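You operate a simulated robot arm through the tools that you are given. There is no shell and no other tool.

You run a simulated robot arm. Do the job below in one go: nothing can be reset, and whatever is moved stays where it is left.

TASK
Put both wilted plants in the shade tray and slide the green cover over.
Fine: slide the cover right off the tray to put them in. Where these are worked on the way, their far stop is far enough and under half their travel is too little: green cover.

It is judged by the outcome, as a careful person would: the job done as asked, and still so three seconds after it is handed in. It fails if anything else is knocked over, pushed out of place, dropped, spilled or broken. Lids that push on must go on centred and level and be pressed home; caps that screw on are set level and turned clockwise until they are tight.

THE ROBOT
A 7-joint arm with a two-finger parallel gripper, fixed in place. Base frame: the origin is at the foot of the arm, x ahead of it, y to its left, z up; the work surface is at about z = 740. Readings come in mm, degrees, newtons and seconds.
Its first joint turns from -149.0 to 149.0 degrees. Payload 3.5 kg.
Tool frame: the origin (TCP) lies between the finger pads and is the grasp point; the fingertips stand 23 mm ahead of it; z points along the fingers, y is the line along which they close. Largest opening 94 mm; finger width 38, thickness 10; the body of the gripper, 54 by 96 mm, starts 39 mm behind the TCP.
Orientation is that of the tool frame in the base frame, as a unit quaternion [w, x, y, z]. With the fingers straight down and closing along the base's y, the tool's x points along the base's -x, its y along +y and its z along -z.

THE INTERFACE
- The arm moves only by the tool play_rows. Its argument "deltas" is a list of rows, each a list of 3 entries, a list of its own where there are three numbers: the shift along the tool's x, y, z in units of 250 mm (1.0 is 250 mm), then the turn, a rotation vector about the tool's x, y, z in units of 180 degrees (1.0 is 180 degrees), then the gripper command, from -1 (fully open) to 1 (shut), values between in proportion. In form: [[[dx, dy, dz], [rx, ry, rz], grip], ...]. A call has 1 to 20 rows; each row is the pose to reach, as a shift and turn from the pose commanded when the call began, along the tool's axes at that moment. A call with a number of a shift or a turn outside -1 to 1 is refused whole. Each row takes 0.2 s and may step no farther than 50 mm and 8.6 degrees from the row before; otherwise, or with a gripper value out of range, the whole call is refused. A pose out of reach is approached as far as the arm can. The call stops where the force on the tool passes 40 N (or 10 N more than at its start, if that is more) or the arm is blocked; 0.2 s more then pass. The fingers move at their own pace (about 153 mm/s each) and stop on an object; they squeeze with about 30 N. The grip force told is the motor's: it shows also when the fingers shut on nothing. Time passes only in rows, and 0.2 s behind the last, so rows that repeat a pose let the fingers close. The reply holds the time, the measured pose of the TCP, the force on the tool along the base axes, the opening and the grip force, in the units named above and with some noise, with the torque about the TCP (base axes, N m) and any sound that the robot's microphone picked up, and new pictures: "pictures" is both (left out), scene, wrist or none.
- Cameras (640 x 400 px; columns grow to the right, rows downward): "scene" is fixed at [219.3, 648.4, 1365.2]; the picture's right is [0.16, -0.99, 0.00], its down [-0.65, -0.11, -0.76] and it looks along [0.74, 0.12, -0.66] (base axes); focal length 219 px, centre (320, 200). "wrist" rides on the gripper at [86, 16, -74] in the tool frame; the picture's right is [-0.18, 0.98, 0.00], its down [-0.58, -0.11, -0.81] and it looks along [-0.79, -0.15, 0.59] (tool axes); focal length 243 px, centre (320, 200). There is no depth. A picture from a camera that has moved, and an enlarged one, comes with that camera's place and axes in the base frame and with its lens.
- zoom(camera, box): a new picture of the part [left, top, right, bottom] of that camera's present view, enlarged. It takes no simulated time.
- job_done(): hands the job in; it is judged then, once.

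Places have to be worked out from the pictures, the camera data and where the tool is seen. Open the gripper and draw the arm clear of the work before you hand the job in, unless the task says otherwise.

The tools are called after "Call:" as a command line: name --argument value ..., lists and objects as JSON in quotes. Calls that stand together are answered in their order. play_rows: Moves the arm, as the interface text tells. Its arguments: {"type":"object","properties":{"deltas":{"type":"array"},"pictures":{"type":"string","enum":["both","scene","wrist","none"]}},"required":["deltas"]} The other tools are called the same way: zoom (camera, box) takes an enlarged picture of a part of a camera's view; job_done () hands the job in.

At the start:

```text
time_s: 0.0
position: [1027.5, 385.9, 1176.9]
tcp_rot: [0.0, 0.0, 1.0, 0.0]
force: [-0.1, 0.5, -0.4]
wrist_torque: [0.01, 0.0, 0.02]
width: 93.8
gripper_force: 0.0
```

scene: 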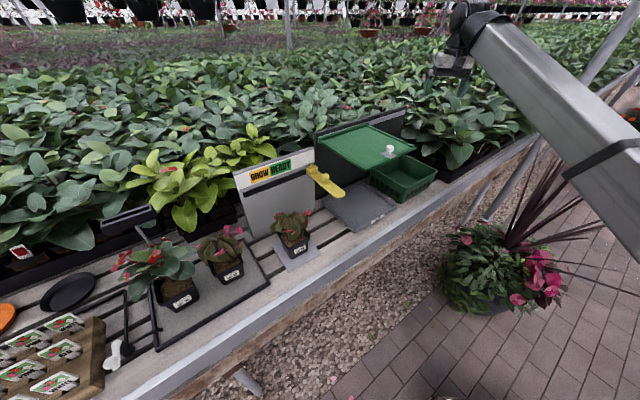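
wrist: 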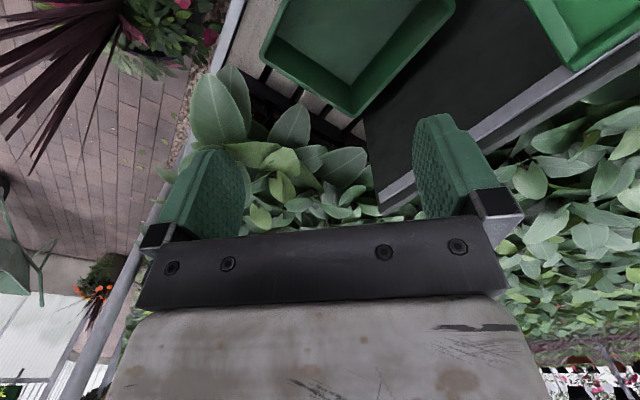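

The first pictures show the bench with three potted plants, a green cover on or near a green tray, and other items. I'll enlarge several parts to identify things.

Call:
zoom --camera "scene" --box '[90, 180, 330, 330]'

Call:
zoom --camera "scene" --box '[220, 90, 460, 240]'

Call:
zoom --camera "scene" --box '[0, 200, 200, 400]'

Call:
zoom --camera "wrist" --box '[200, 0, 640, 220]'

```text
2.67 times, centred on (210, 255) of scene
camera zoom: at [219.3, 648.4, 1365.2], right [0.16, -0.99, 0.0], down [-0.65, -0.11, -0.76], along [0.74, 0.12, -0.66], focal length 585 px, centre (613, 53)
```

zoom: 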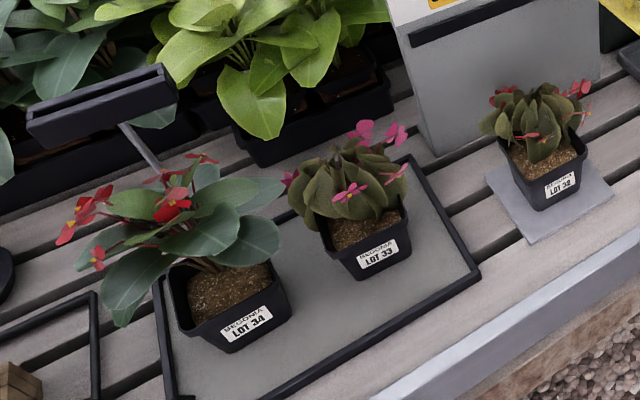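

```text
2.67 times, centred on (340, 165) of scene
camera zoom: at [219.3, 648.4, 1365.2], right [0.16, -0.99, 0.0], down [-0.65, -0.11, -0.76], along [0.74, 0.12, -0.66], focal length 585 px, centre (267, 293)
```

zoom: 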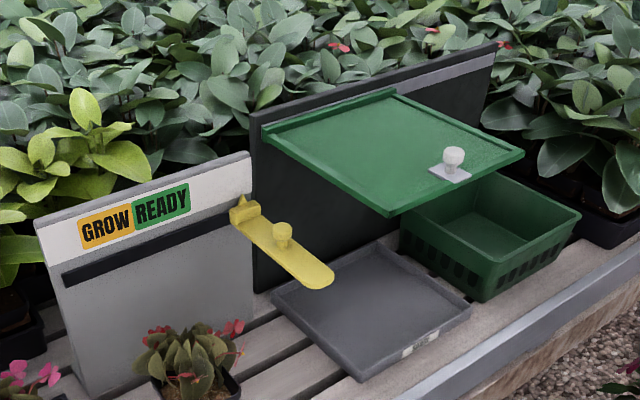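

```text
2.00 times, centred on (100, 300) of scene
camera zoom: at [219.3, 648.4, 1365.2], right [0.16, -0.99, 0.0], down [-0.65, -0.11, -0.76], along [0.74, 0.12, -0.66], focal length 439 px, centre (760, 0)
```

zoom: 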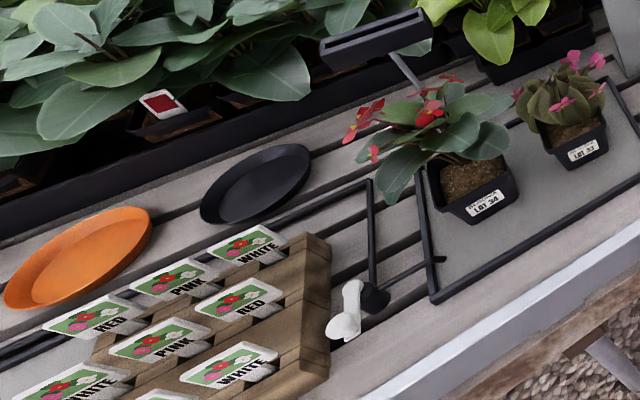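

```text
1.45 times, centred on (420, 110) of wrist
camera zoom: at [941.9, 400.5, 1253.0], right [0.18, 0.98, 0.0], down [0.58, -0.11, 0.81], along [0.79, -0.15, -0.59], focal length 353 px, centre (174, 331)
```

zoom: 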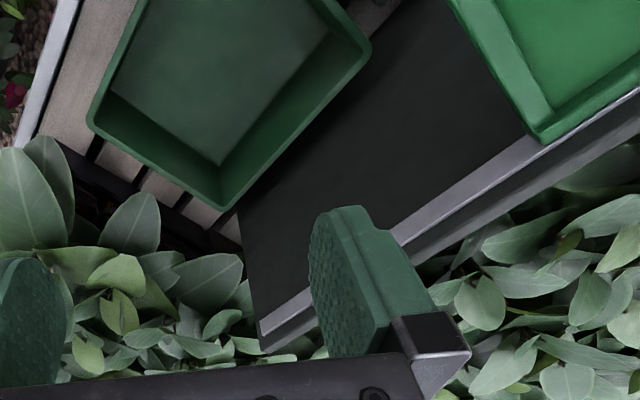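

Plants LOT 32 and LOT 33 look wilted (dull, curled leaves) and LOT 34 looks healthy. The green cover seems to hang on a rail above a grey tray. I'll draw the gripper back and yaw 45° so the wrist camera sees the cover and tray square on.

Call:
play_rows --deltas '[[[0.167, 0.033, 0], [0, 0, -0.042], -1], [[0.333, 0.067, 0], [0, 0, -0.083], -1], [[0.5, 0.1, 0], [0, 0, -0.125], -1], [[0.667, 0.133, 0], [0, 0, -0.167], -1], [[0.833, 0.167, 0], [0, 0, -0.208], -1], [[1.0, 0.2, 0], [0, 0, -0.25], -1], [[1.0, 0.2, 0], [0, 0, -0.25], -1]]'

```text
time_s: 0.7
position: [928.6, 406.5, 1177.9]
tcp_rot: [0.008, -0.15, 0.989, 0.0]
force: [0.8, 0.3, 0.6]
wrist_torque: [-0.01, -0.01, 0.02]
width: 94.1
gripper_force: 0.1
stopped in row 3: the force on the tool passed its limit at 81 N (the readings are from after the stop); the commanded pose is now the measured one
camera wrist: at [841.5, 394.3, 1251.9], right [-0.11, 0.99, 0.0], down [0.58, 0.06, 0.81], along [0.81, 0.09, -0.58], focal length 243 px, centre (320, 200)
```

scene: 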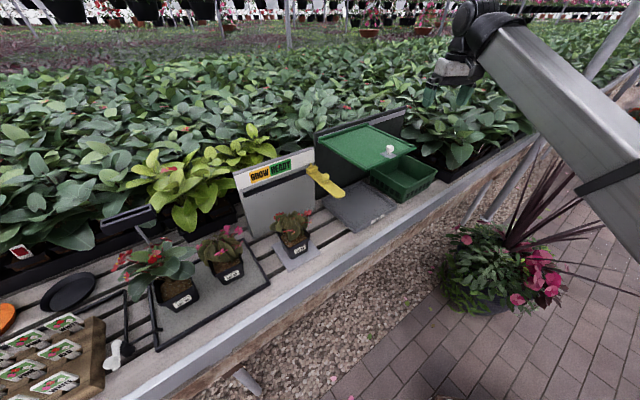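
wrist: 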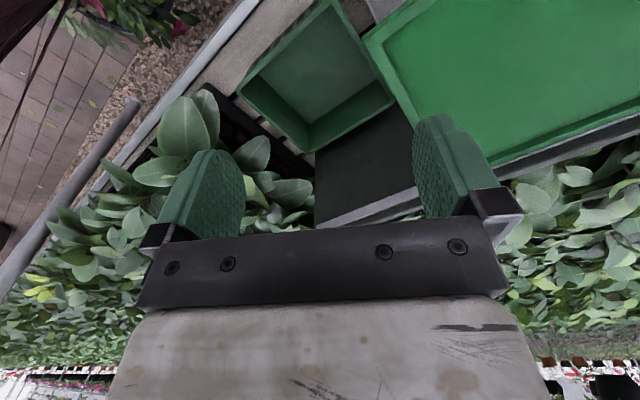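

The call stopped with a force spike though nothing is near the tool. It was probably from the fast motion, so I'll repeat the retreat with smaller steps.

Call:
play_rows --deltas '[[[0.02, 0, 0], [0, 0, -0.005], -1], [[0.06, 0, 0], [0, 0, -0.02], -1], [[0.12, 0.01, 0], [0, 0, -0.04], -1], [[0.18, 0.02, 0], [0, 0, -0.06], -1], [[0.24, 0.03, 0], [0, 0, -0.08], -1], [[0.3, 0.04, 0], [0, 0, -0.1], -1], [[0.36, 0.05, 0], [0, 0, -0.12], -1], [[0.42, 0.06, 0], [0, 0, -0.14], -1], [[0.46, 0.07, 0], [0, 0, -0.15], -1], [[0.48, 0.07, 0], [0, 0, -0.155], -1]]'

```text
time_s: 1.3
position: [917.7, 402.3, 1176.1]
tcp_rot: [0.011, -0.171, 0.985, 0.001]
force: [1.8, -1.9, -3.6]
wrist_torque: [0.16, -0.14, 0.2]
width: 93.8
gripper_force: 0.1
stopped in row 2: the force on the tool passed its limit at 50 N (the readings are from after the stop); the commanded pose is now the measured one
camera wrist: at [830.4, 387.4, 1250.7], right [-0.16, 0.99, 0.0], down [0.57, 0.09, 0.82], along [0.81, 0.13, -0.57], focal length 243 px, centre (320, 200)
```

scene: 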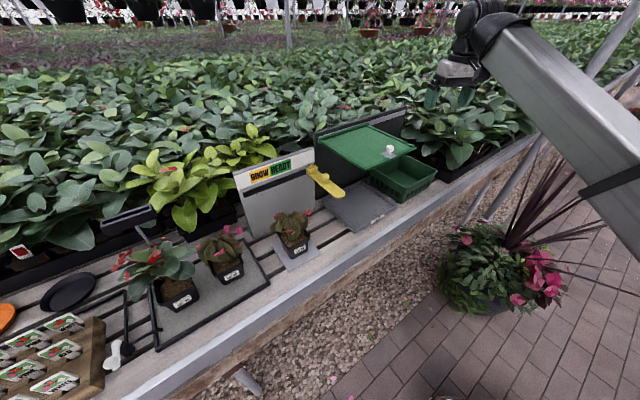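
wrist: 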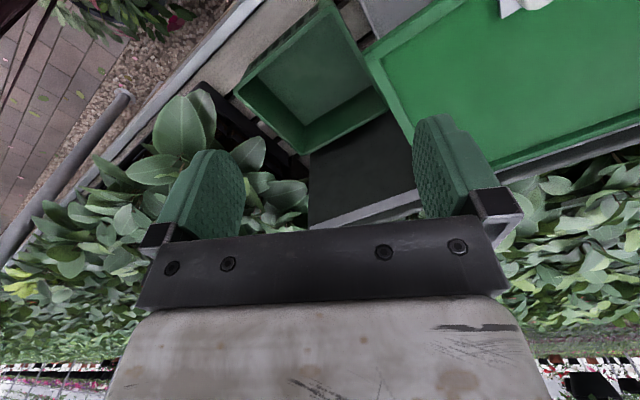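

Still a spike, yet the force falls to nearly zero afterwards. I'll test pure translation in gentle steps to see what causes it.

Call:
play_rows --deltas '[[[0.01, 0, 0], [0, 0, 0], -1], [[0.03, 0, 0], [0, 0, 0], -1], [[0.06, 0, 0], [0, 0, 0], -1], [[0.1, 0, 0], [0, 0, 0], -1], [[0.14, 0, 0], [0, 0, 0], -1], [[0.18, 0, 0], [0, 0, 0], -1], [[0.21, 0, 0], [0, 0, 0], -1], [[0.23, 0, 0], [0, 0, 0], -1], [[0.24, 0, 0], [0, 0, 0], -1]]' --pictures "none"

```text
time_s: 2.4
position: [896.4, 394.5, 1175.9]
tcp_rot: [0.015, -0.17, 0.985, 0.002]
force: [4.8, 0.8, -8.6]
wrist_torque: [-0.07, -0.49, -0.11]
width: 94.0
gripper_force: 0.1
stopped in row 5: the force on the tool passed its limit at 43 N (the readings are from after the stop); the commanded pose is now the measured one
```

Call:
play_rows --deltas '[[[0, 0, 0], [0, 0, 0], -1], [[0, 0, 0], [0, 0, 0], -1]]' --pictures "none"

```text
time_s: 3.0
position: [895.4, 393.5, 1174.7]
tcp_rot: [0.014, -0.17, 0.985, 0.002]
force: [7.6, 2.6, -17.7]
wrist_torque: [-0.05, -1.07, -0.13]
width: 94.1
gripper_force: 0.1
```

A steady force of about 18 N with a torque suggests the gripper's back or camera is touching the robot's own forearm in this folded pose. I'll ease outward and tilt the fingers slightly outward to open that fold.

Call:
play_rows --deltas '[[[-0.04, 0, 0], [0, -0.01, 0], -1], [[-0.08, 0, 0.02], [0, -0.03, 0], -1], [[-0.08, 0, 0.06], [0, -0.05, 0], -1], [[-0.08, 0, 0.1], [0, -0.055, 0], -1], [[-0.08, 0, 0.1], [0, -0.055, 0], -1]]'

```text
time_s: 4.2
position: [916.9, 400.4, 1151.8]
tcp_rot: [0.099, -0.169, 0.98, 0.016]
force: [-0.2, 0.1, -0.1]
wrist_torque: [0.03, -0.02, 0.0]
width: 94.3
gripper_force: 0.0
camera wrist: at [817.4, 381.9, 1209.0], right [-0.16, 0.99, 0.03], down [0.42, 0.04, 0.91], along [0.89, 0.16, -0.42], focal length 243 px, centre (320, 200)
```

scene: 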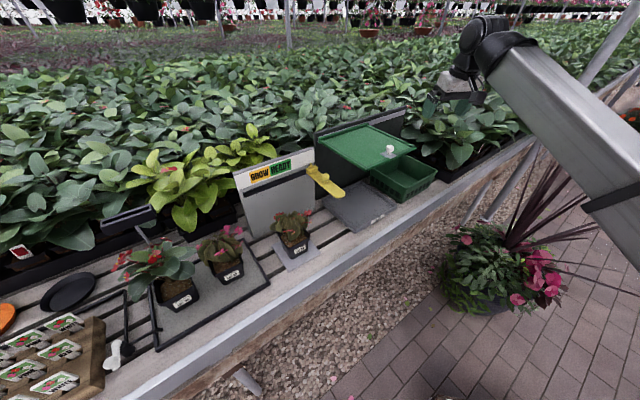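
wrist: 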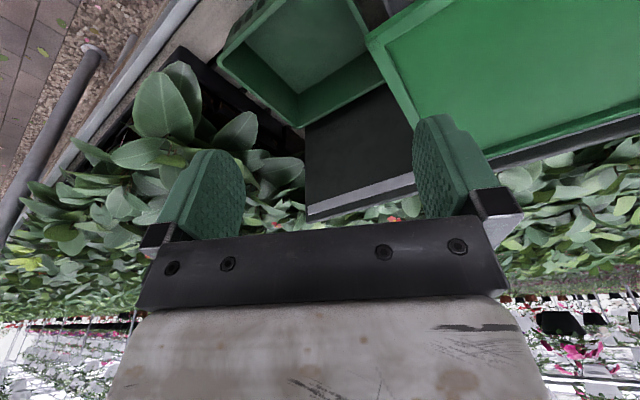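

The force is now zero, so the self-contact explanation holds. I triangulate the cover at z≈1028 over the grey tray, knob near (829,538,1055). Next I pull inward and down with a little more outward tilt, yawing toward the bench normal.

Call:
play_rows --deltas '[[[0.03, 0, 0.02], [0, -0.01, -0.01], -1], [[0.1, 0, 0.06], [0, -0.02, -0.03], -1], [[0.18, 0, 0.1], [0, -0.03, -0.05], -1], [[0.26, 0, 0.14], [0, -0.04, -0.07], -1], [[0.34, 0, 0.18], [0, -0.05, -0.09], -1], [[0.42, 0, 0.22], [0, -0.06, -0.11], -1], [[0.5, 0, 0.25], [0, -0.06, -0.13], -1], [[0.56, 0, 0.26], [0, -0.06, -0.14], -1], [[0.6, 0, 0.26], [0, -0.06, -0.145], -1]]'

```text
time_s: 6.2
position: [789.2, 355.9, 1058.2]
tcp_rot: [0.19, -0.385, 0.903, 0.009]
force: [-0.1, -0.5, -1.0]
wrist_torque: [-0.01, -0.01, -0.02]
width: 94.1
gripper_force: 0.1
camera wrist: at [698.1, 294.6, 1096.2], right [-0.57, 0.82, -0.06], down [0.17, 0.19, 0.97], along [0.8, 0.54, -0.25], focal length 243 px, centre (320, 200)
```

scene: 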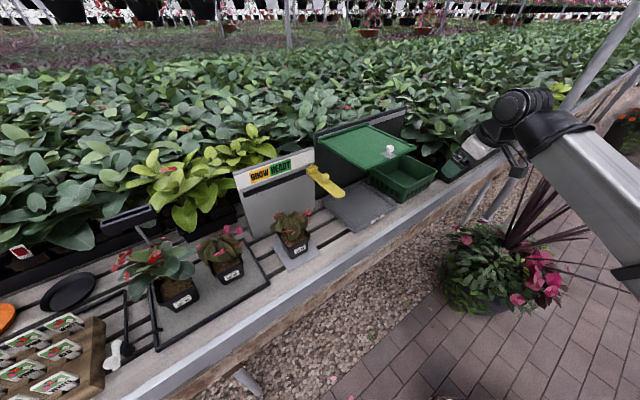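
wrist: 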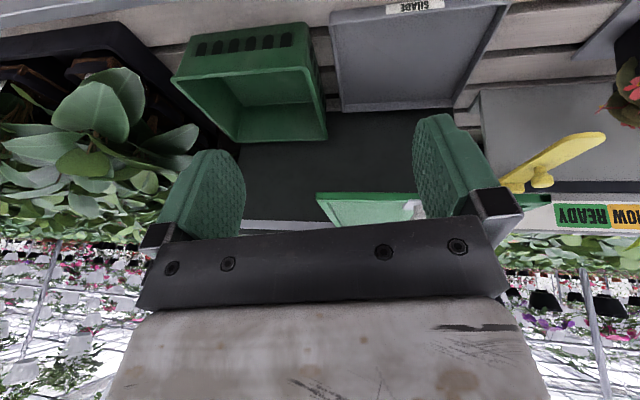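

The grey tray bears a "SHADE" label, so it is the shade tray. I'll zoom on the knob and cover here.

Call:
zoom --camera "wrist" --box '[280, 120, 460, 240]'

Call:
zoom --camera "scene" --box '[340, 120, 440, 190]'

Call:
zoom --camera "wrist" --box '[440, 0, 640, 230]'

```text
3.33 times, centred on (370, 180) of wrist
camera zoom: at [698.1, 294.6, 1096.2], right [-0.57, 0.82, -0.06], down [0.17, 0.19, 0.97], along [0.8, 0.54, -0.25], focal length 809 px, centre (153, 267)
```

zoom: 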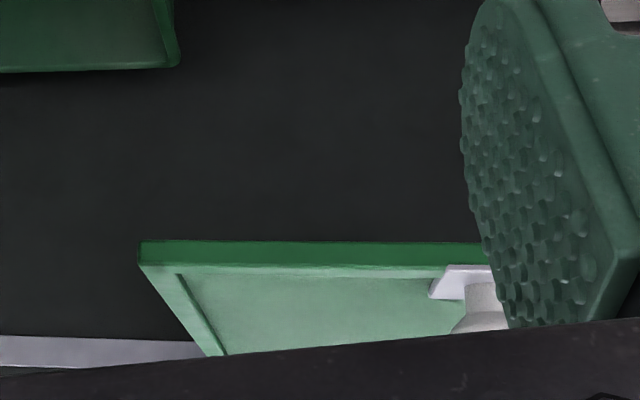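

```text
5.71 times, centred on (390, 155) of scene
camera zoom: at [219.3, 648.4, 1365.2], right [0.16, -0.99, 0.0], down [-0.65, -0.11, -0.76], along [0.74, 0.12, -0.66], focal length 1254 px, centre (-80, 457)
```

zoom: 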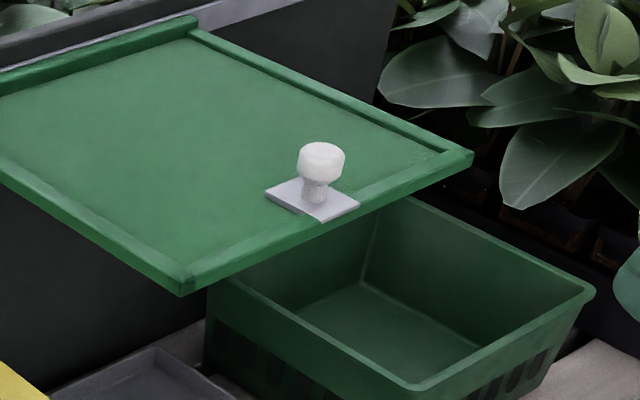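

```text
1.74 times, centred on (540, 115) of wrist
camera zoom: at [698.1, 294.6, 1096.2], right [-0.57, 0.82, -0.06], down [0.17, 0.19, 0.97], along [0.8, 0.54, -0.25], focal length 422 px, centre (-63, 348)
```

zoom: 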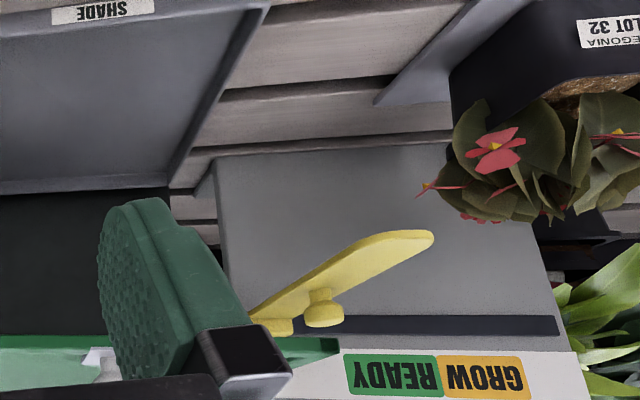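

Knob head triangulates to about (854,533,1042), with the cover surface near z≈1018. I'll raise, level the roll so the fingers close along the slide direction, and move above the knob.

Call:
play_rows --deltas '[[[-0.024, -0.009, -0.06], [-0.005, -0.001, 0.002], -1], [[-0.05, -0.018, -0.13], [-0.01, -0.002, 0.004], -1], [[-0.073, -0.027, -0.193], [-0.015, -0.003, 0.006], -1], [[-0.15, 0.01, -0.18], [-0.02, -0.004, 0.008], -1], [[-0.24, 0.055, -0.15], [-0.025, -0.005, 0.01], -1], [[-0.33, 0.1, -0.12], [-0.03, -0.006, 0.012], -1], [[-0.42, 0.145, -0.09], [-0.035, -0.007, 0.014], -1], [[-0.51, 0.19, -0.06], [-0.0389, -0.0074, 0.0142], -1], [[-0.6, 0.235, -0.03], [-0.0389, -0.0074, 0.0142], -1], [[-0.67, 0.265, 0.0], [-0.0389, -0.0074, 0.0142], -1], [[-0.71, 0.282, 0.007], [-0.0389, -0.0074, 0.0142], -1], [[-0.727, 0.289, 0.01], [-0.0389, -0.0074, 0.0142], -1]]'

```text
time_s: 8.8
position: [854.4, 531.4, 1110.6]
tcp_rot: [0.177, -0.375, 0.907, 0.073]
force: [1.2, 0.5, 0.5]
wrist_torque: [0.0, 0.0, 0.01]
width: 94.1
gripper_force: 0.1
camera wrist: at [766.8, 467.1, 1148.1], right [-0.57, 0.82, 0.07], down [0.24, 0.09, 0.97], along [0.78, 0.57, -0.25], focal length 243 px, centre (320, 200)
```

scene: 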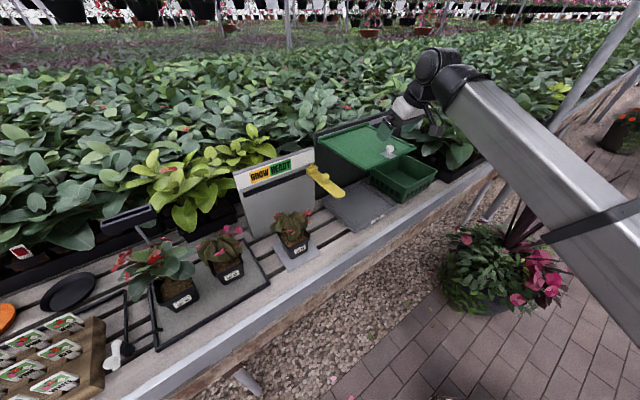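
wrist: 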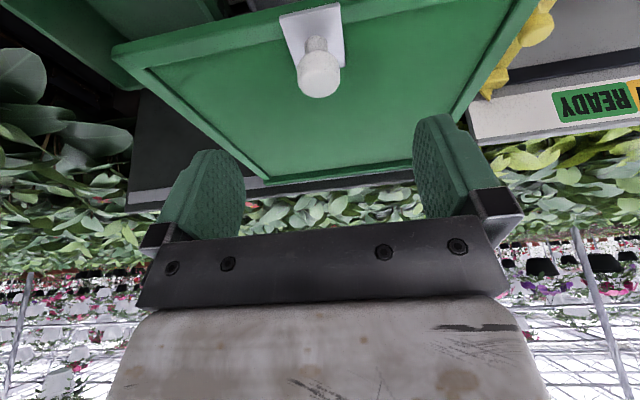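

The tool is above the knob and square to the cover; the wrist view puts the knob head at about (852,534,1050). I'll descend 50 mm around it, keeping the gripper open.

Call:
play_rows --deltas '[[[0.02, 0.005, 0.04], [0, 0, 0], -1], [[0.04, 0.01, 0.08], [0, 0, 0], -1], [[0.06, 0.015, 0.12], [0, 0, 0], -1], [[0.08, 0.015, 0.16], [0, 0, 0], -1], [[0.089, 0.015, 0.18], [0, 0, 0], -1]]'

```text
time_s: 10.0
position: [848.5, 532.1, 1059.9]
tcp_rot: [0.178, -0.375, 0.907, 0.073]
force: [0.4, -0.1, 0.1]
wrist_torque: [0.04, -0.02, -0.01]
width: 94.0
gripper_force: 0.0
camera wrist: at [761.9, 467.0, 1098.3], right [-0.57, 0.82, 0.07], down [0.24, 0.09, 0.97], along [0.78, 0.57, -0.25], focal length 243 px, centre (320, 200)
```

scene: 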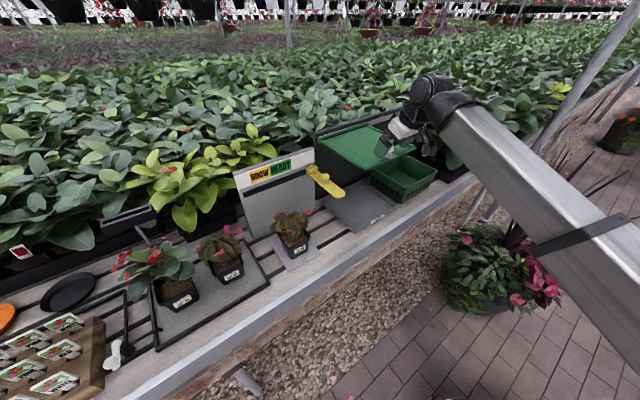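
wrist: 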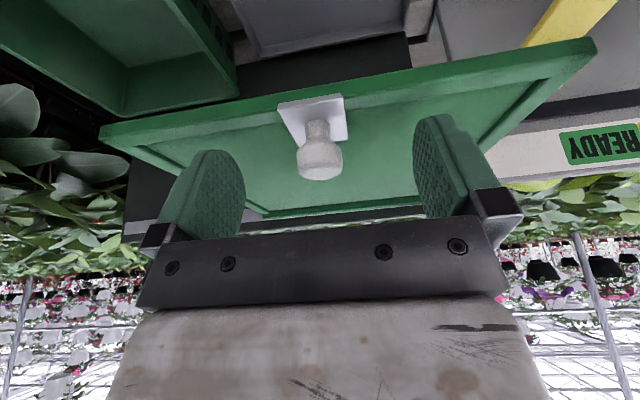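

The knob head lies about 12 mm ahead of the TCP, centred between the fingers. I'll close on it.

Call:
play_rows --deltas '[[[0, 0, 0], [0, 0, 0], -0.3], [[0, 0, 0], [0, 0, 0], 0.2], [[0, 0, 0], [0, 0, 0], 0.6], [[0, 0, 0], [0, 0, 0], 1], [[0, 0, 0], [0, 0, 0], 1]]' --pictures "wrist"

```text
time_s: 11.2
position: [849.2, 532.6, 1060.4]
tcp_rot: [0.177, -0.374, 0.908, 0.073]
force: [3.6, -3.2, -1.0]
wrist_torque: [-0.06, -0.1, -0.07]
width: 23.5
gripper_force: 45.2
camera wrist: at [762.3, 466.7, 1098.4], right [-0.57, 0.82, 0.07], down [0.24, 0.09, 0.97], along [0.78, 0.57, -0.25], focal length 243 px, centre (320, 200)
```

wrist: 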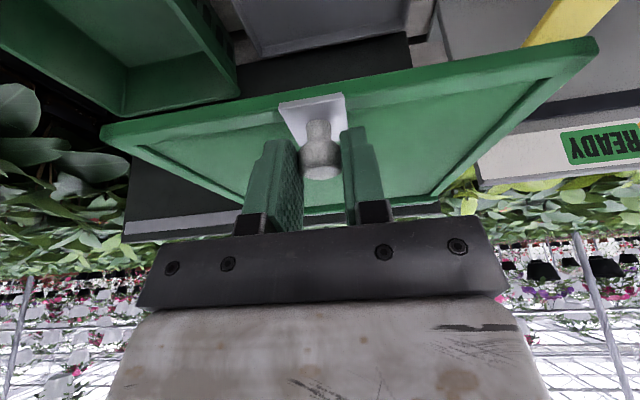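

The grip is firm on the knob at 23.5 mm. I'll slide the cover to the right along tool −y, 60 mm to start, watching the force.

Call:
play_rows --deltas '[[[0, -0.02, 0], [0, 0, 0], 1], [[0, -0.05, 0], [0, 0, 0], 1], [[0, -0.09, 0], [0, 0, 0], 1], [[0, -0.13, 0], [0, 0, 0], 1], [[0, -0.17, 0], [0, 0, 0], 1], [[0, -0.21, 0], [0, 0, 0], 1], [[0, -0.24, 0], [0, 0, 0], 1]]'

```text
time_s: 12.8
position: [891.5, 490.7, 1061.3]
tcp_rot: [0.178, -0.375, 0.907, 0.073]
force: [4.6, 4.4, 10.2]
wrist_torque: [-0.4, 0.36, -0.1]
width: 23.3
gripper_force: 44.5
camera wrist: at [804.2, 424.6, 1098.2], right [-0.57, 0.82, 0.07], down [0.24, 0.09, 0.97], along [0.78, 0.57, -0.25], focal length 243 px, centre (320, 200)
```

scene: 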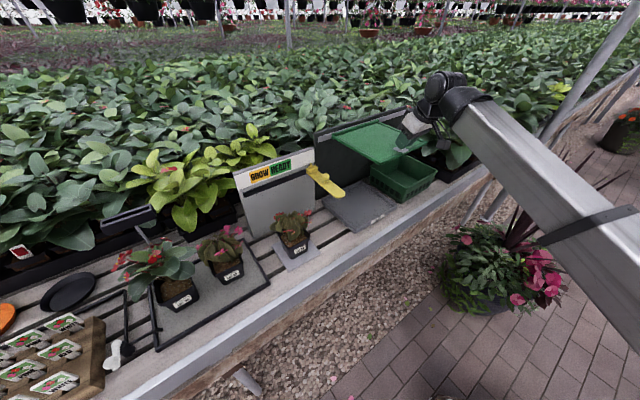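
wrist: 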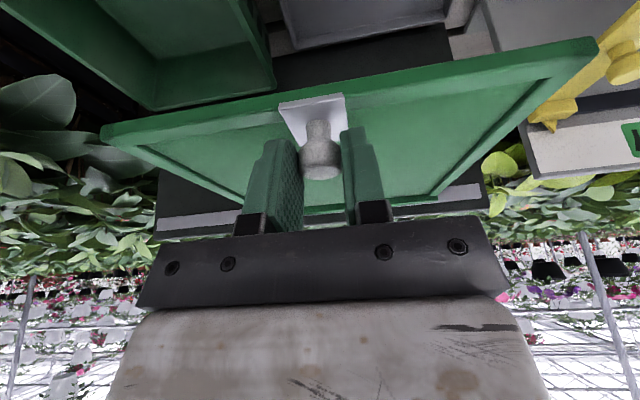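

The cover slides freely with moderate forces. I'll continue right to the far stop, relieving slightly outward and up.

Call:
play_rows --deltas '[[[-0.003, -0.03, -0.002], [0, 0, 0], 1], [[-0.006, -0.07, -0.003], [0, 0, 0], 1], [[-0.008, -0.12, -0.003], [0, 0, 0], 1], [[-0.008, -0.17, -0.003], [0, 0, 0], 1], [[-0.009, -0.22, -0.003], [0, 0, 0], 1], [[-0.009, -0.27, -0.003], [0, 0, 0], 1], [[-0.01, -0.32, -0.003], [0, 0, 0], 1], [[-0.01, -0.36, -0.003], [0, 0, 0], 1], [[-0.01, -0.39, -0.003], [0, 0, 0], 1], [[-0.01, -0.4, -0.003], [0, 0, 0], 1]]'

```text
time_s: 15.0
position: [961.7, 418.9, 1060.2]
tcp_rot: [0.176, -0.374, 0.908, 0.073]
force: [-12.1, -11.8, -27.5]
wrist_torque: [-0.16, 0.16, -0.03]
width: 23.5
gripper_force: 45.1
camera wrist: at [875.6, 353.7, 1098.8], right [-0.57, 0.82, 0.07], down [0.25, 0.09, 0.96], along [0.78, 0.57, -0.25], focal length 243 px, centre (320, 200)
```

scene: 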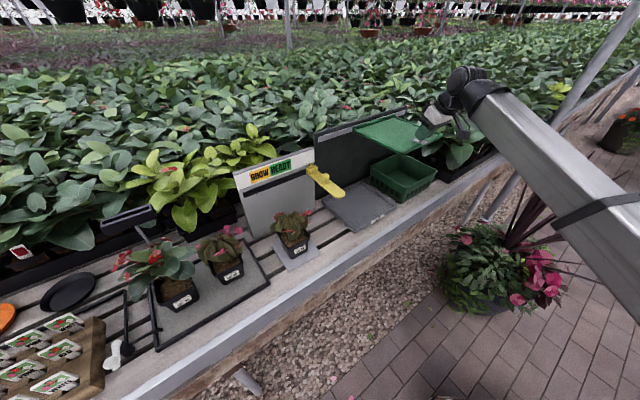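
wrist: 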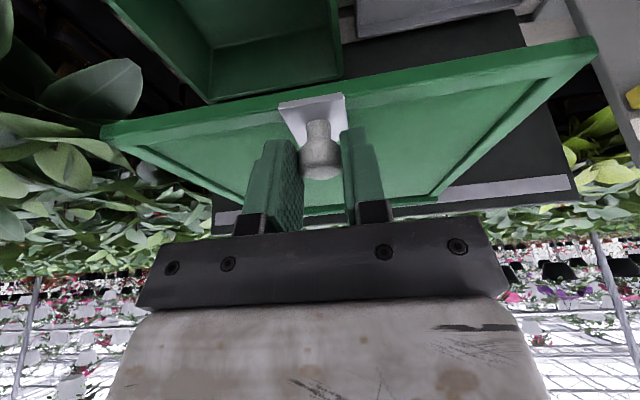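

The cover has moved 160 mm, but my correction now pulls too hard on the rail. I'll ease it back and continue to the right stop.

Call:
play_rows --deltas '[[[0.004, 0, 0.001], [0, 0, 0], 1], [[0.007, -0.01, 0.002], [0, 0, 0], 1], [[0.007, -0.04, 0.002], [0, 0, 0], 1], [[0.007, -0.08, 0.002], [0, 0, 0], 1], [[0.007, -0.12, 0.002], [0, 0, 0], 1], [[0.007, -0.16, 0.002], [0, 0, 0], 1], [[0.007, -0.2, 0.002], [0, 0, 0], 1], [[0.007, -0.24, 0.002], [0, 0, 0], 1], [[0.007, -0.28, 0.002], [0, 0, 0], 1], [[0.007, -0.3, 0.002], [0, 0, 0], 1]]'

```text
time_s: 17.2
position: [1015.2, 365.4, 1061.8]
tcp_rot: [0.177, -0.374, 0.907, 0.073]
force: [0.4, 0.5, -8.2]
wrist_torque: [-0.01, 0.0, -0.02]
width: 23.3
gripper_force: 45.0
camera wrist: at [928.6, 300.4, 1098.5], right [-0.57, 0.82, 0.07], down [0.24, 0.09, 0.97], along [0.78, 0.57, -0.25], focal length 243 px, centre (320, 200)
```

scene: 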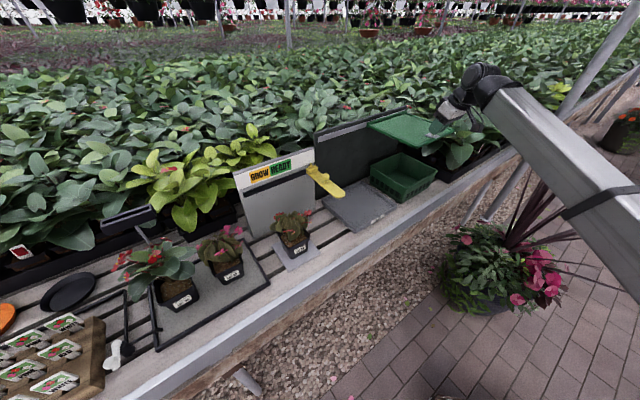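
wrist: 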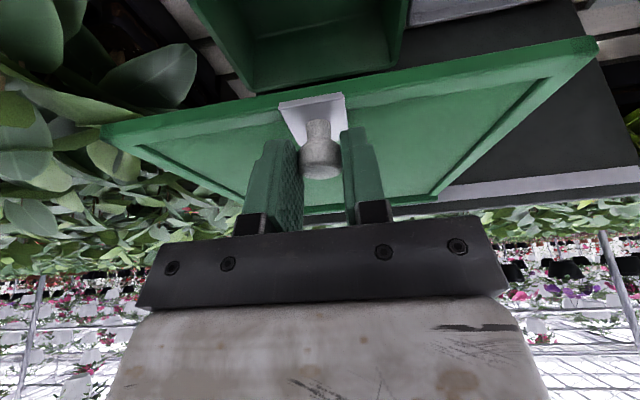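

Travel is about 235 mm with low force. I continue to find the far stop.

Call:
play_rows --deltas '[[[0, -0.02, 0.001], [0, 0, 0], 1], [[0, -0.04, 0.001], [0, 0, 0], 1], [[0, -0.07, 0.001], [0, 0, 0], 1], [[0, -0.1, 0.001], [0, 0, 0], 1], [[0, -0.13, 0.001], [0, 0, 0], 1], [[0, -0.16, 0.001], [0, 0, 0], 1], [[0, -0.19, 0.001], [0, 0, 0], 1], [[0, -0.2, 0.001], [0, 0, 0], 1]]'

```text
time_s: 18.2
position: [1027.1, 354.8, 1061.4]
tcp_rot: [0.174, -0.378, 0.906, 0.082]
force: [-9.8, 17.5, 3.3]
wrist_torque: [0.26, 0.68, 0.24]
width: 23.2
gripper_force: 45.1
stopped in row 5: the force on the tool passed its limit at 48 N (the readings are from after the stop); the commanded pose is now the measured one
camera wrist: at [940.8, 288.2, 1098.8], right [-0.58, 0.81, 0.08], down [0.25, 0.08, 0.96], along [0.77, 0.58, -0.25], focal length 243 px, centre (320, 200)
```

scene: 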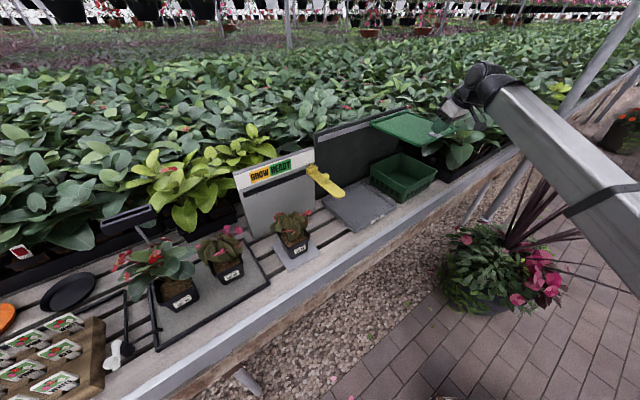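
wrist: 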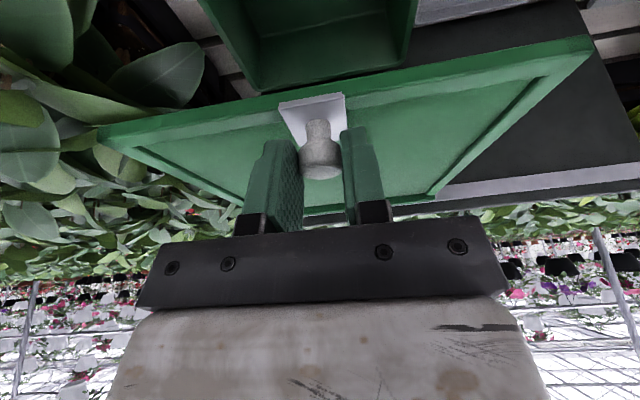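

The cover reached its far stop (about 252 mm of travel) and is clear of the tray. I'll relax, open the fingers and lift off the knob.

Call:
play_rows --deltas '[[[0, 0.004, 0], [0, 0, 0], 1], [[0, 0.006, 0], [0, 0, 0], 0.5], [[0, 0.006, 0], [0, 0, 0], 0], [[0, 0.006, 0], [0, 0, 0], -0.3], [[0, 0.006, -0.05], [0, 0, 0], -0.3], [[0, 0.006, -0.13], [0, 0, 0], -0.3], [[0, 0.006, -0.22], [0, 0, 0], -0.3], [[0, 0.006, -0.28], [0, 0, 0], -0.3]]'

```text
time_s: 20.0
position: [1008.8, 334.2, 1125.3]
tcp_rot: [0.174, -0.377, 0.907, 0.078]
force: [-0.1, -0.7, 0.0]
wrist_torque: [0.0, -0.02, 0.03]
width: 61.2
gripper_force: 0.1
camera wrist: at [922.4, 268.1, 1163.7], right [-0.58, 0.81, 0.08], down [0.25, 0.08, 0.96], along [0.78, 0.58, -0.25], focal length 243 px, centre (320, 200)
```

scene: 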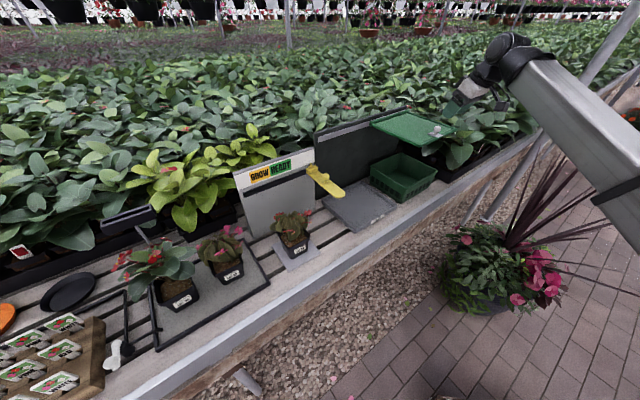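
wrist: 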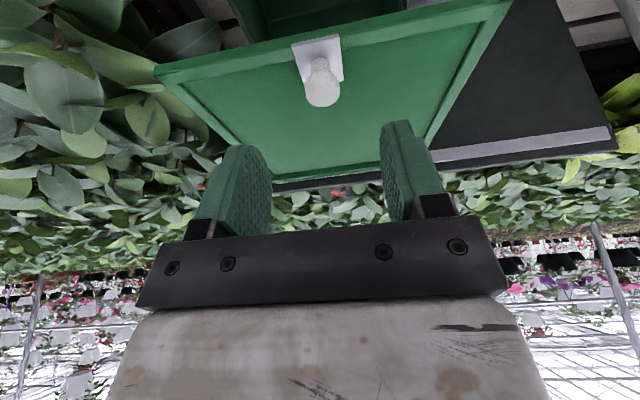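

The cover stays at its right stop and the fingers are clear. I'll retreat inward and sweep left to look at the plants.

Call:
play_rows --deltas '[[[0.05, 0, -0.01], [0, 0, 0], -0.3], [[0.15, 0, -0.03], [0, 0, 0], -0.3], [[0.27, 0, -0.05], [0, 0, 0], -0.5], [[0.39, 0.0, -0.08], [0, 0, 0], -0.7], [[0.51, 0.02, -0.1], [0, 0, 0], -1], [[0.61, 0.08, -0.11], [0, 0, 0], -1], [[0.64, 0.19, -0.1], [0, 0, 0], -1], [[0.66, 0.31, -0.08], [0, 0, 0], -1], [[0.68, 0.43, -0.06], [0, 0, 0], -1], [[0.7, 0.55, -0.03], [0, 0, 0], -1], [[0.72, 0.67, -0.01], [0, 0, 0], -1], [[0.74, 0.79, 0.02], [0, 0, 0], -1], [[0.75, 0.86, 0.04], [0, 0, 0], -1], [[0.756, 0.9, 0.05], [0, 0, 0], -1]]' --pictures "scene"

```text
time_s: 23.0
position: [727.6, 372.5, 1045.1]
tcp_rot: [0.174, -0.378, 0.906, 0.079]
force: [-0.2, 0.4, -0.2]
wrist_torque: [0.0, -0.01, 0.04]
width: 94.1
gripper_force: 0.0
```

scene: 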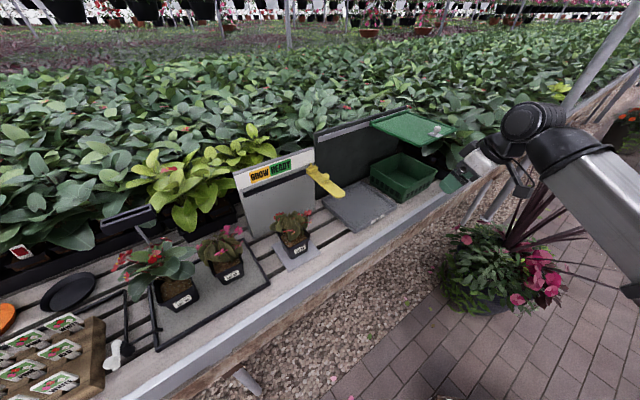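

Call:
play_rows --deltas '[[[0.01, 0.05, 0.01], [0, 0, 0], -1], [[0.02, 0.15, 0.026], [0, 0, 0], -1], [[0.034, 0.26, 0.045], [0, 0, 0], -1], [[0.05, 0.38, 0.066], [0, 0, 0], -1], [[0.066, 0.5, 0.087], [0, 0, 0], -1], [[0.082, 0.62, 0.108], [0, 0, 0], -1], [[0.1, 0.74, 0.13], [0, 0, 0], -1], [[0.115, 0.84, 0.147], [0, 0, 0], -1], [[0.12, 0.89, 0.156], [0, 0, 0], -1]]'

```text
time_s: 25.0
position: [560.0, 519.2, 1000.5]
tcp_rot: [0.173, -0.377, 0.907, 0.079]
force: [0.2, 0.1, 0.0]
wrist_torque: [-0.03, -0.03, 0.0]
width: 93.9
gripper_force: 0.1
camera wrist: at [475.0, 452.8, 1038.7], right [-0.58, 0.81, 0.08], down [0.25, 0.08, 0.96], along [0.78, 0.58, -0.25], focal length 243 px, centre (320, 200)
```

scene: 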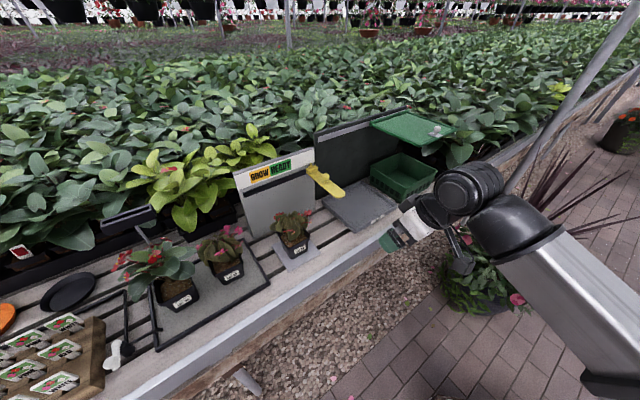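
wrist: 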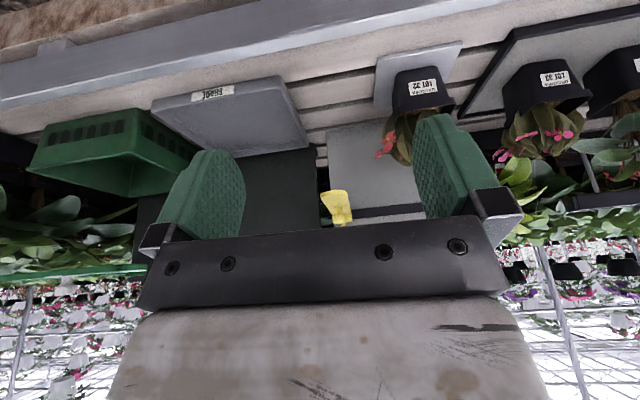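

Call:
zoom --camera "wrist" --box '[340, 20, 640, 210]'

Call:
zoom --camera "scene" --box '[180, 195, 330, 295]'

Call:
zoom --camera "wrist" --box '[100, 40, 360, 210]'

```text
2.11 times, centred on (490, 115) of wrist
camera zoom: at [475.0, 452.8, 1038.7], right [-0.58, 0.81, 0.08], down [0.25, 0.08, 0.96], along [0.78, 0.58, -0.25], focal length 511 px, centre (-38, 379)
```

zoom: 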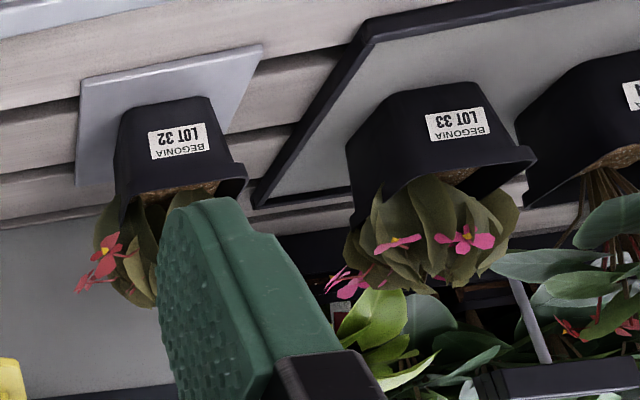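

```text
4.00 times, centred on (255, 245) of scene
camera zoom: at [219.3, 648.4, 1365.2], right [0.16, -0.99, 0.0], down [-0.65, -0.11, -0.76], along [0.74, 0.12, -0.66], focal length 878 px, centre (580, 20)
```

zoom: 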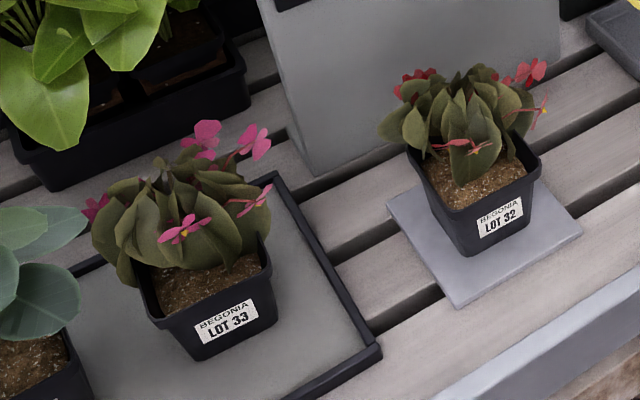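

```text
2.35 times, centred on (230, 125) of wrist
camera zoom: at [475.0, 452.8, 1038.7], right [-0.58, 0.81, 0.08], down [0.25, 0.08, 0.96], along [0.78, 0.58, -0.25], focal length 571 px, centre (532, 376)
```

zoom: 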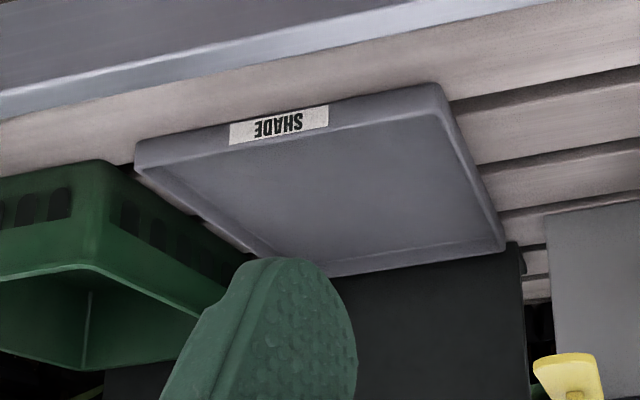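

Call:
zoom --camera "scene" --box '[350, 150, 550, 290]'

Call:
zoom --camera "scene" --box '[270, 200, 330, 240]'

Call:
zoom --camera "wrist" --box '[360, 30, 480, 130]'

```text
2.86 times, centred on (450, 220) of scene
camera zoom: at [219.3, 648.4, 1365.2], right [0.16, -0.99, 0.0], down [-0.65, -0.11, -0.76], along [0.74, 0.12, -0.66], focal length 627 px, centre (-51, 143)
```

zoom: 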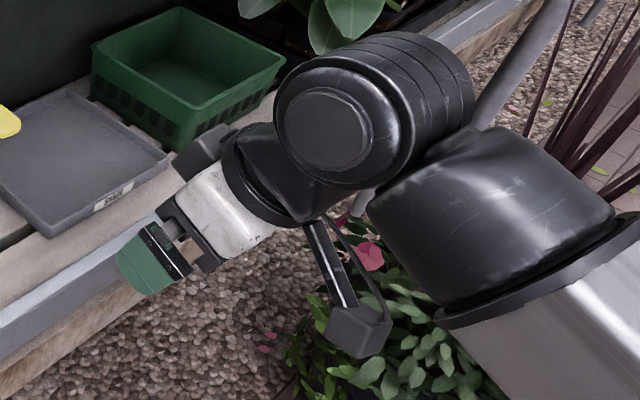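

```text
10.00 times, centred on (300, 220) of scene
camera zoom: at [219.3, 648.4, 1365.2], right [0.16, -0.99, 0.0], down [-0.65, -0.11, -0.76], along [0.74, 0.12, -0.66], focal length 2194 px, centre (520, 0)
```

zoom: 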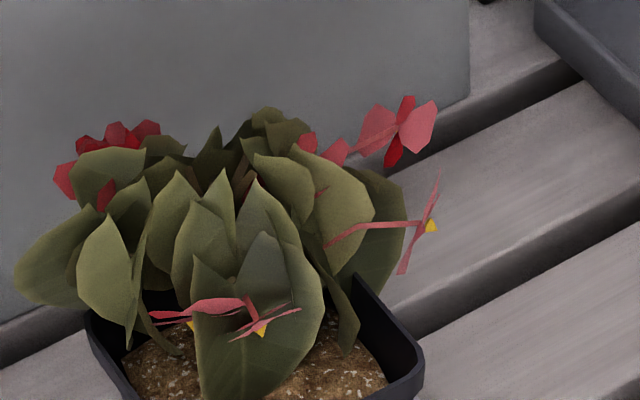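

```text
4.00 times, centred on (420, 80) of wrist
camera zoom: at [475.0, 452.8, 1038.7], right [-0.58, 0.81, 0.08], down [0.25, 0.08, 0.96], along [0.78, 0.58, -0.25], focal length 970 px, centre (-80, 680)
```

zoom: 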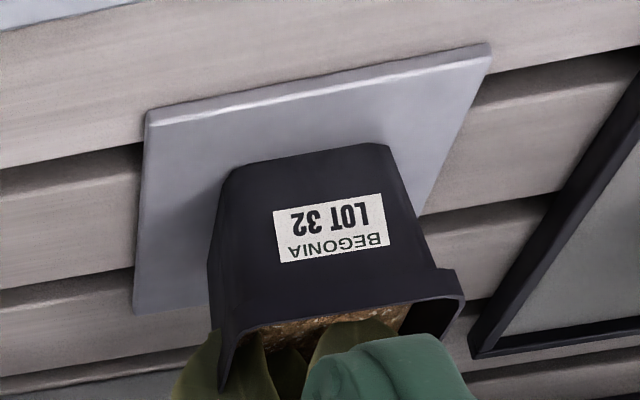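

Pot LOT 32 works out centred near (656,804), base z≈750, rim z≈810, about 77 mm wide and square with the bench. The tray is centred near (900,597). I'll move to a pre-grasp 100 mm back along a 45° approach.

Call:
play_rows --deltas '[[[-0.02, 0.02, 0.03], [0, -0.006, 0], -1], [[-0.06, 0.07, 0.1], [0, -0.02, 0], -1], [[-0.12, 0.13, 0.19], [0, -0.035, 0], -1], [[-0.18, 0.19, 0.28], [0, -0.05, 0], -1], [[-0.24, 0.25, 0.38], [0, -0.065, 0], -1], [[-0.3, 0.32, 0.48], [0, -0.08, 0], -1], [[-0.36, 0.38, 0.57], [0, -0.095, 0], -1], [[-0.42, 0.45, 0.67], [0, -0.11, 0], -1], [[-0.47, 0.5, 0.74], [0, -0.125, 0], -1], [[-0.495, 0.527, 0.783], [0, -0.13, 0], -1], [[-0.495, 0.527, 0.783], [0, -0.13, 0], -1]]'

```text
time_s: 27.4
position: [597.9, 746.8, 866.1]
tcp_rot: [0.354, -0.354, 0.852, 0.154]
force: [0.1, -0.2, 0.8]
wrist_torque: [0.01, -0.04, -0.02]
width: 94.0
gripper_force: 0.1
camera wrist: at [507.7, 676.6, 858.6], right [-0.61, 0.78, 0.14], down [-0.03, -0.2, 0.98], along [0.79, 0.59, 0.15], focal length 243 px, centre (320, 200)
```

scene: 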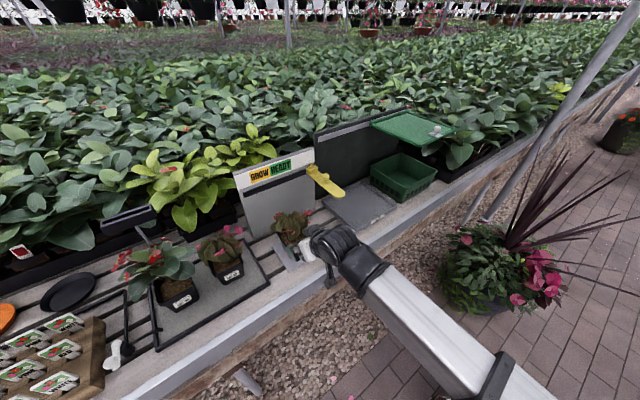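
wrist: 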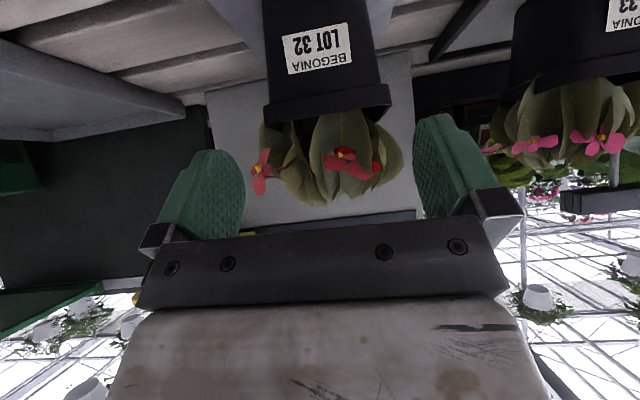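

Call:
zoom --camera "wrist" --box '[180, 0, 460, 220]'

Call:
zoom --camera "scene" --box '[250, 190, 350, 280]'

```text
1.82 times, centred on (320, 110) of wrist
camera zoom: at [507.7, 676.6, 858.6], right [-0.61, 0.78, 0.14], down [-0.03, -0.2, 0.98], along [0.79, 0.59, 0.15], focal length 441 px, centre (320, 364)
```

zoom: 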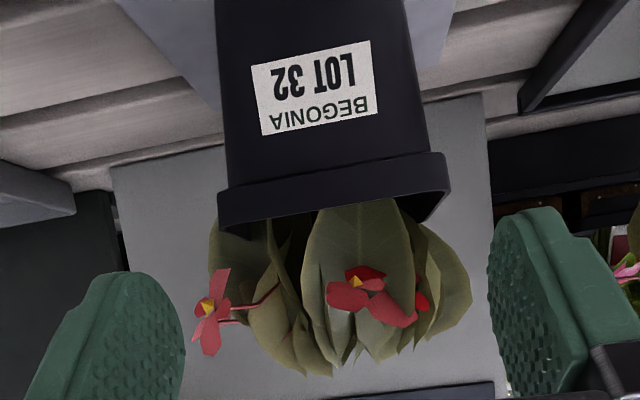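

```text
4.44 times, centred on (300, 235) of scene
camera zoom: at [219.3, 648.4, 1365.2], right [0.16, -0.99, 0.0], down [-0.65, -0.11, -0.76], along [0.74, 0.12, -0.66], focal length 975 px, centre (409, 44)
```

zoom: 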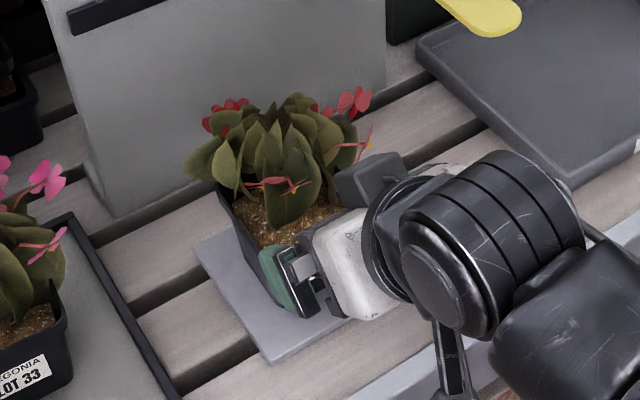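

This view revises the pot: rim z≈830, rim front centre (621,775), pot centre about (650,803), width ≈77 mm. I'll tilt to 55° and shift to a closer pre-grasp, then check centring.

Call:
play_rows --deltas '[[[0.0, 0.004, 0.02], [0, -0.014, 0], -1], [[0.005, 0.008, 0.05], [0, -0.028, 0], -1], [[0.01, 0.01, 0.08], [0, -0.042, 0], -1], [[0.01, 0.01, 0.097], [0, -0.0556, 0], -1], [[0.01, 0.01, 0.097], [0, -0.0556, 0], -1]]'

```text
time_s: 28.6
position: [607.5, 759.5, 848.1]
tcp_rot: [0.428, -0.338, 0.818, 0.184]
force: [-0.1, -0.8, 0.3]
wrist_torque: [-0.01, 0.04, 0.01]
width: 94.1
gripper_force: 0.0
camera wrist: at [518.9, 692.1, 820.4], right [-0.62, 0.76, 0.16], down [-0.15, -0.32, 0.93], along [0.77, 0.56, 0.32], focal length 243 px, centre (320, 200)
```

scene: 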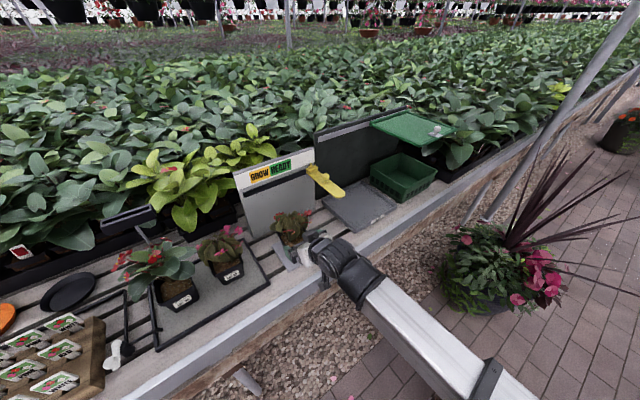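
wrist: 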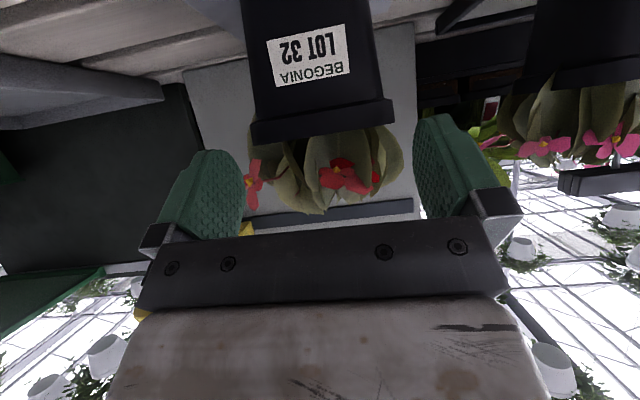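

The pot is centred between the fingers (both at t≈−107), with its rim at z≈829. I'll advance along the tool axis, first 35 mm.

Call:
play_rows --deltas '[[[0.0, 0, 0.03], [0, 0, 0], -1], [[0.001, -0.001, 0.06], [0, 0, 0], -1], [[0.002, -0.002, 0.09], [0, 0, 0], -1], [[0.002, -0.002, 0.12], [0, 0, 0], -1], [[0.002, -0.002, 0.14], [0, 0, 0], -1]]'

```text
time_s: 29.8
position: [627.4, 780.5, 827.8]
tcp_rot: [0.427, -0.339, 0.818, 0.184]
force: [-0.2, 0.4, -0.3]
wrist_torque: [0.02, -0.01, 0.0]
width: 94.1
gripper_force: 0.0
camera wrist: at [539.0, 713.0, 800.3], right [-0.62, 0.76, 0.16], down [-0.15, -0.32, 0.93], along [0.77, 0.56, 0.32], focal length 243 px, centre (320, 200)
```

scene: 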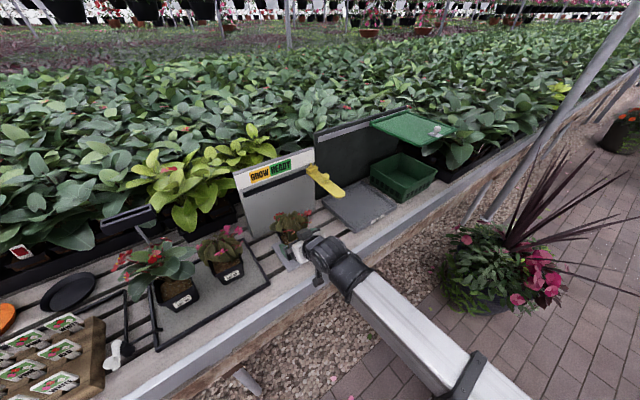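
wrist: 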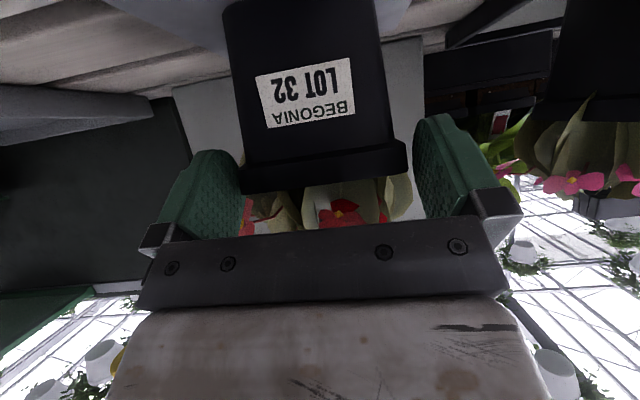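

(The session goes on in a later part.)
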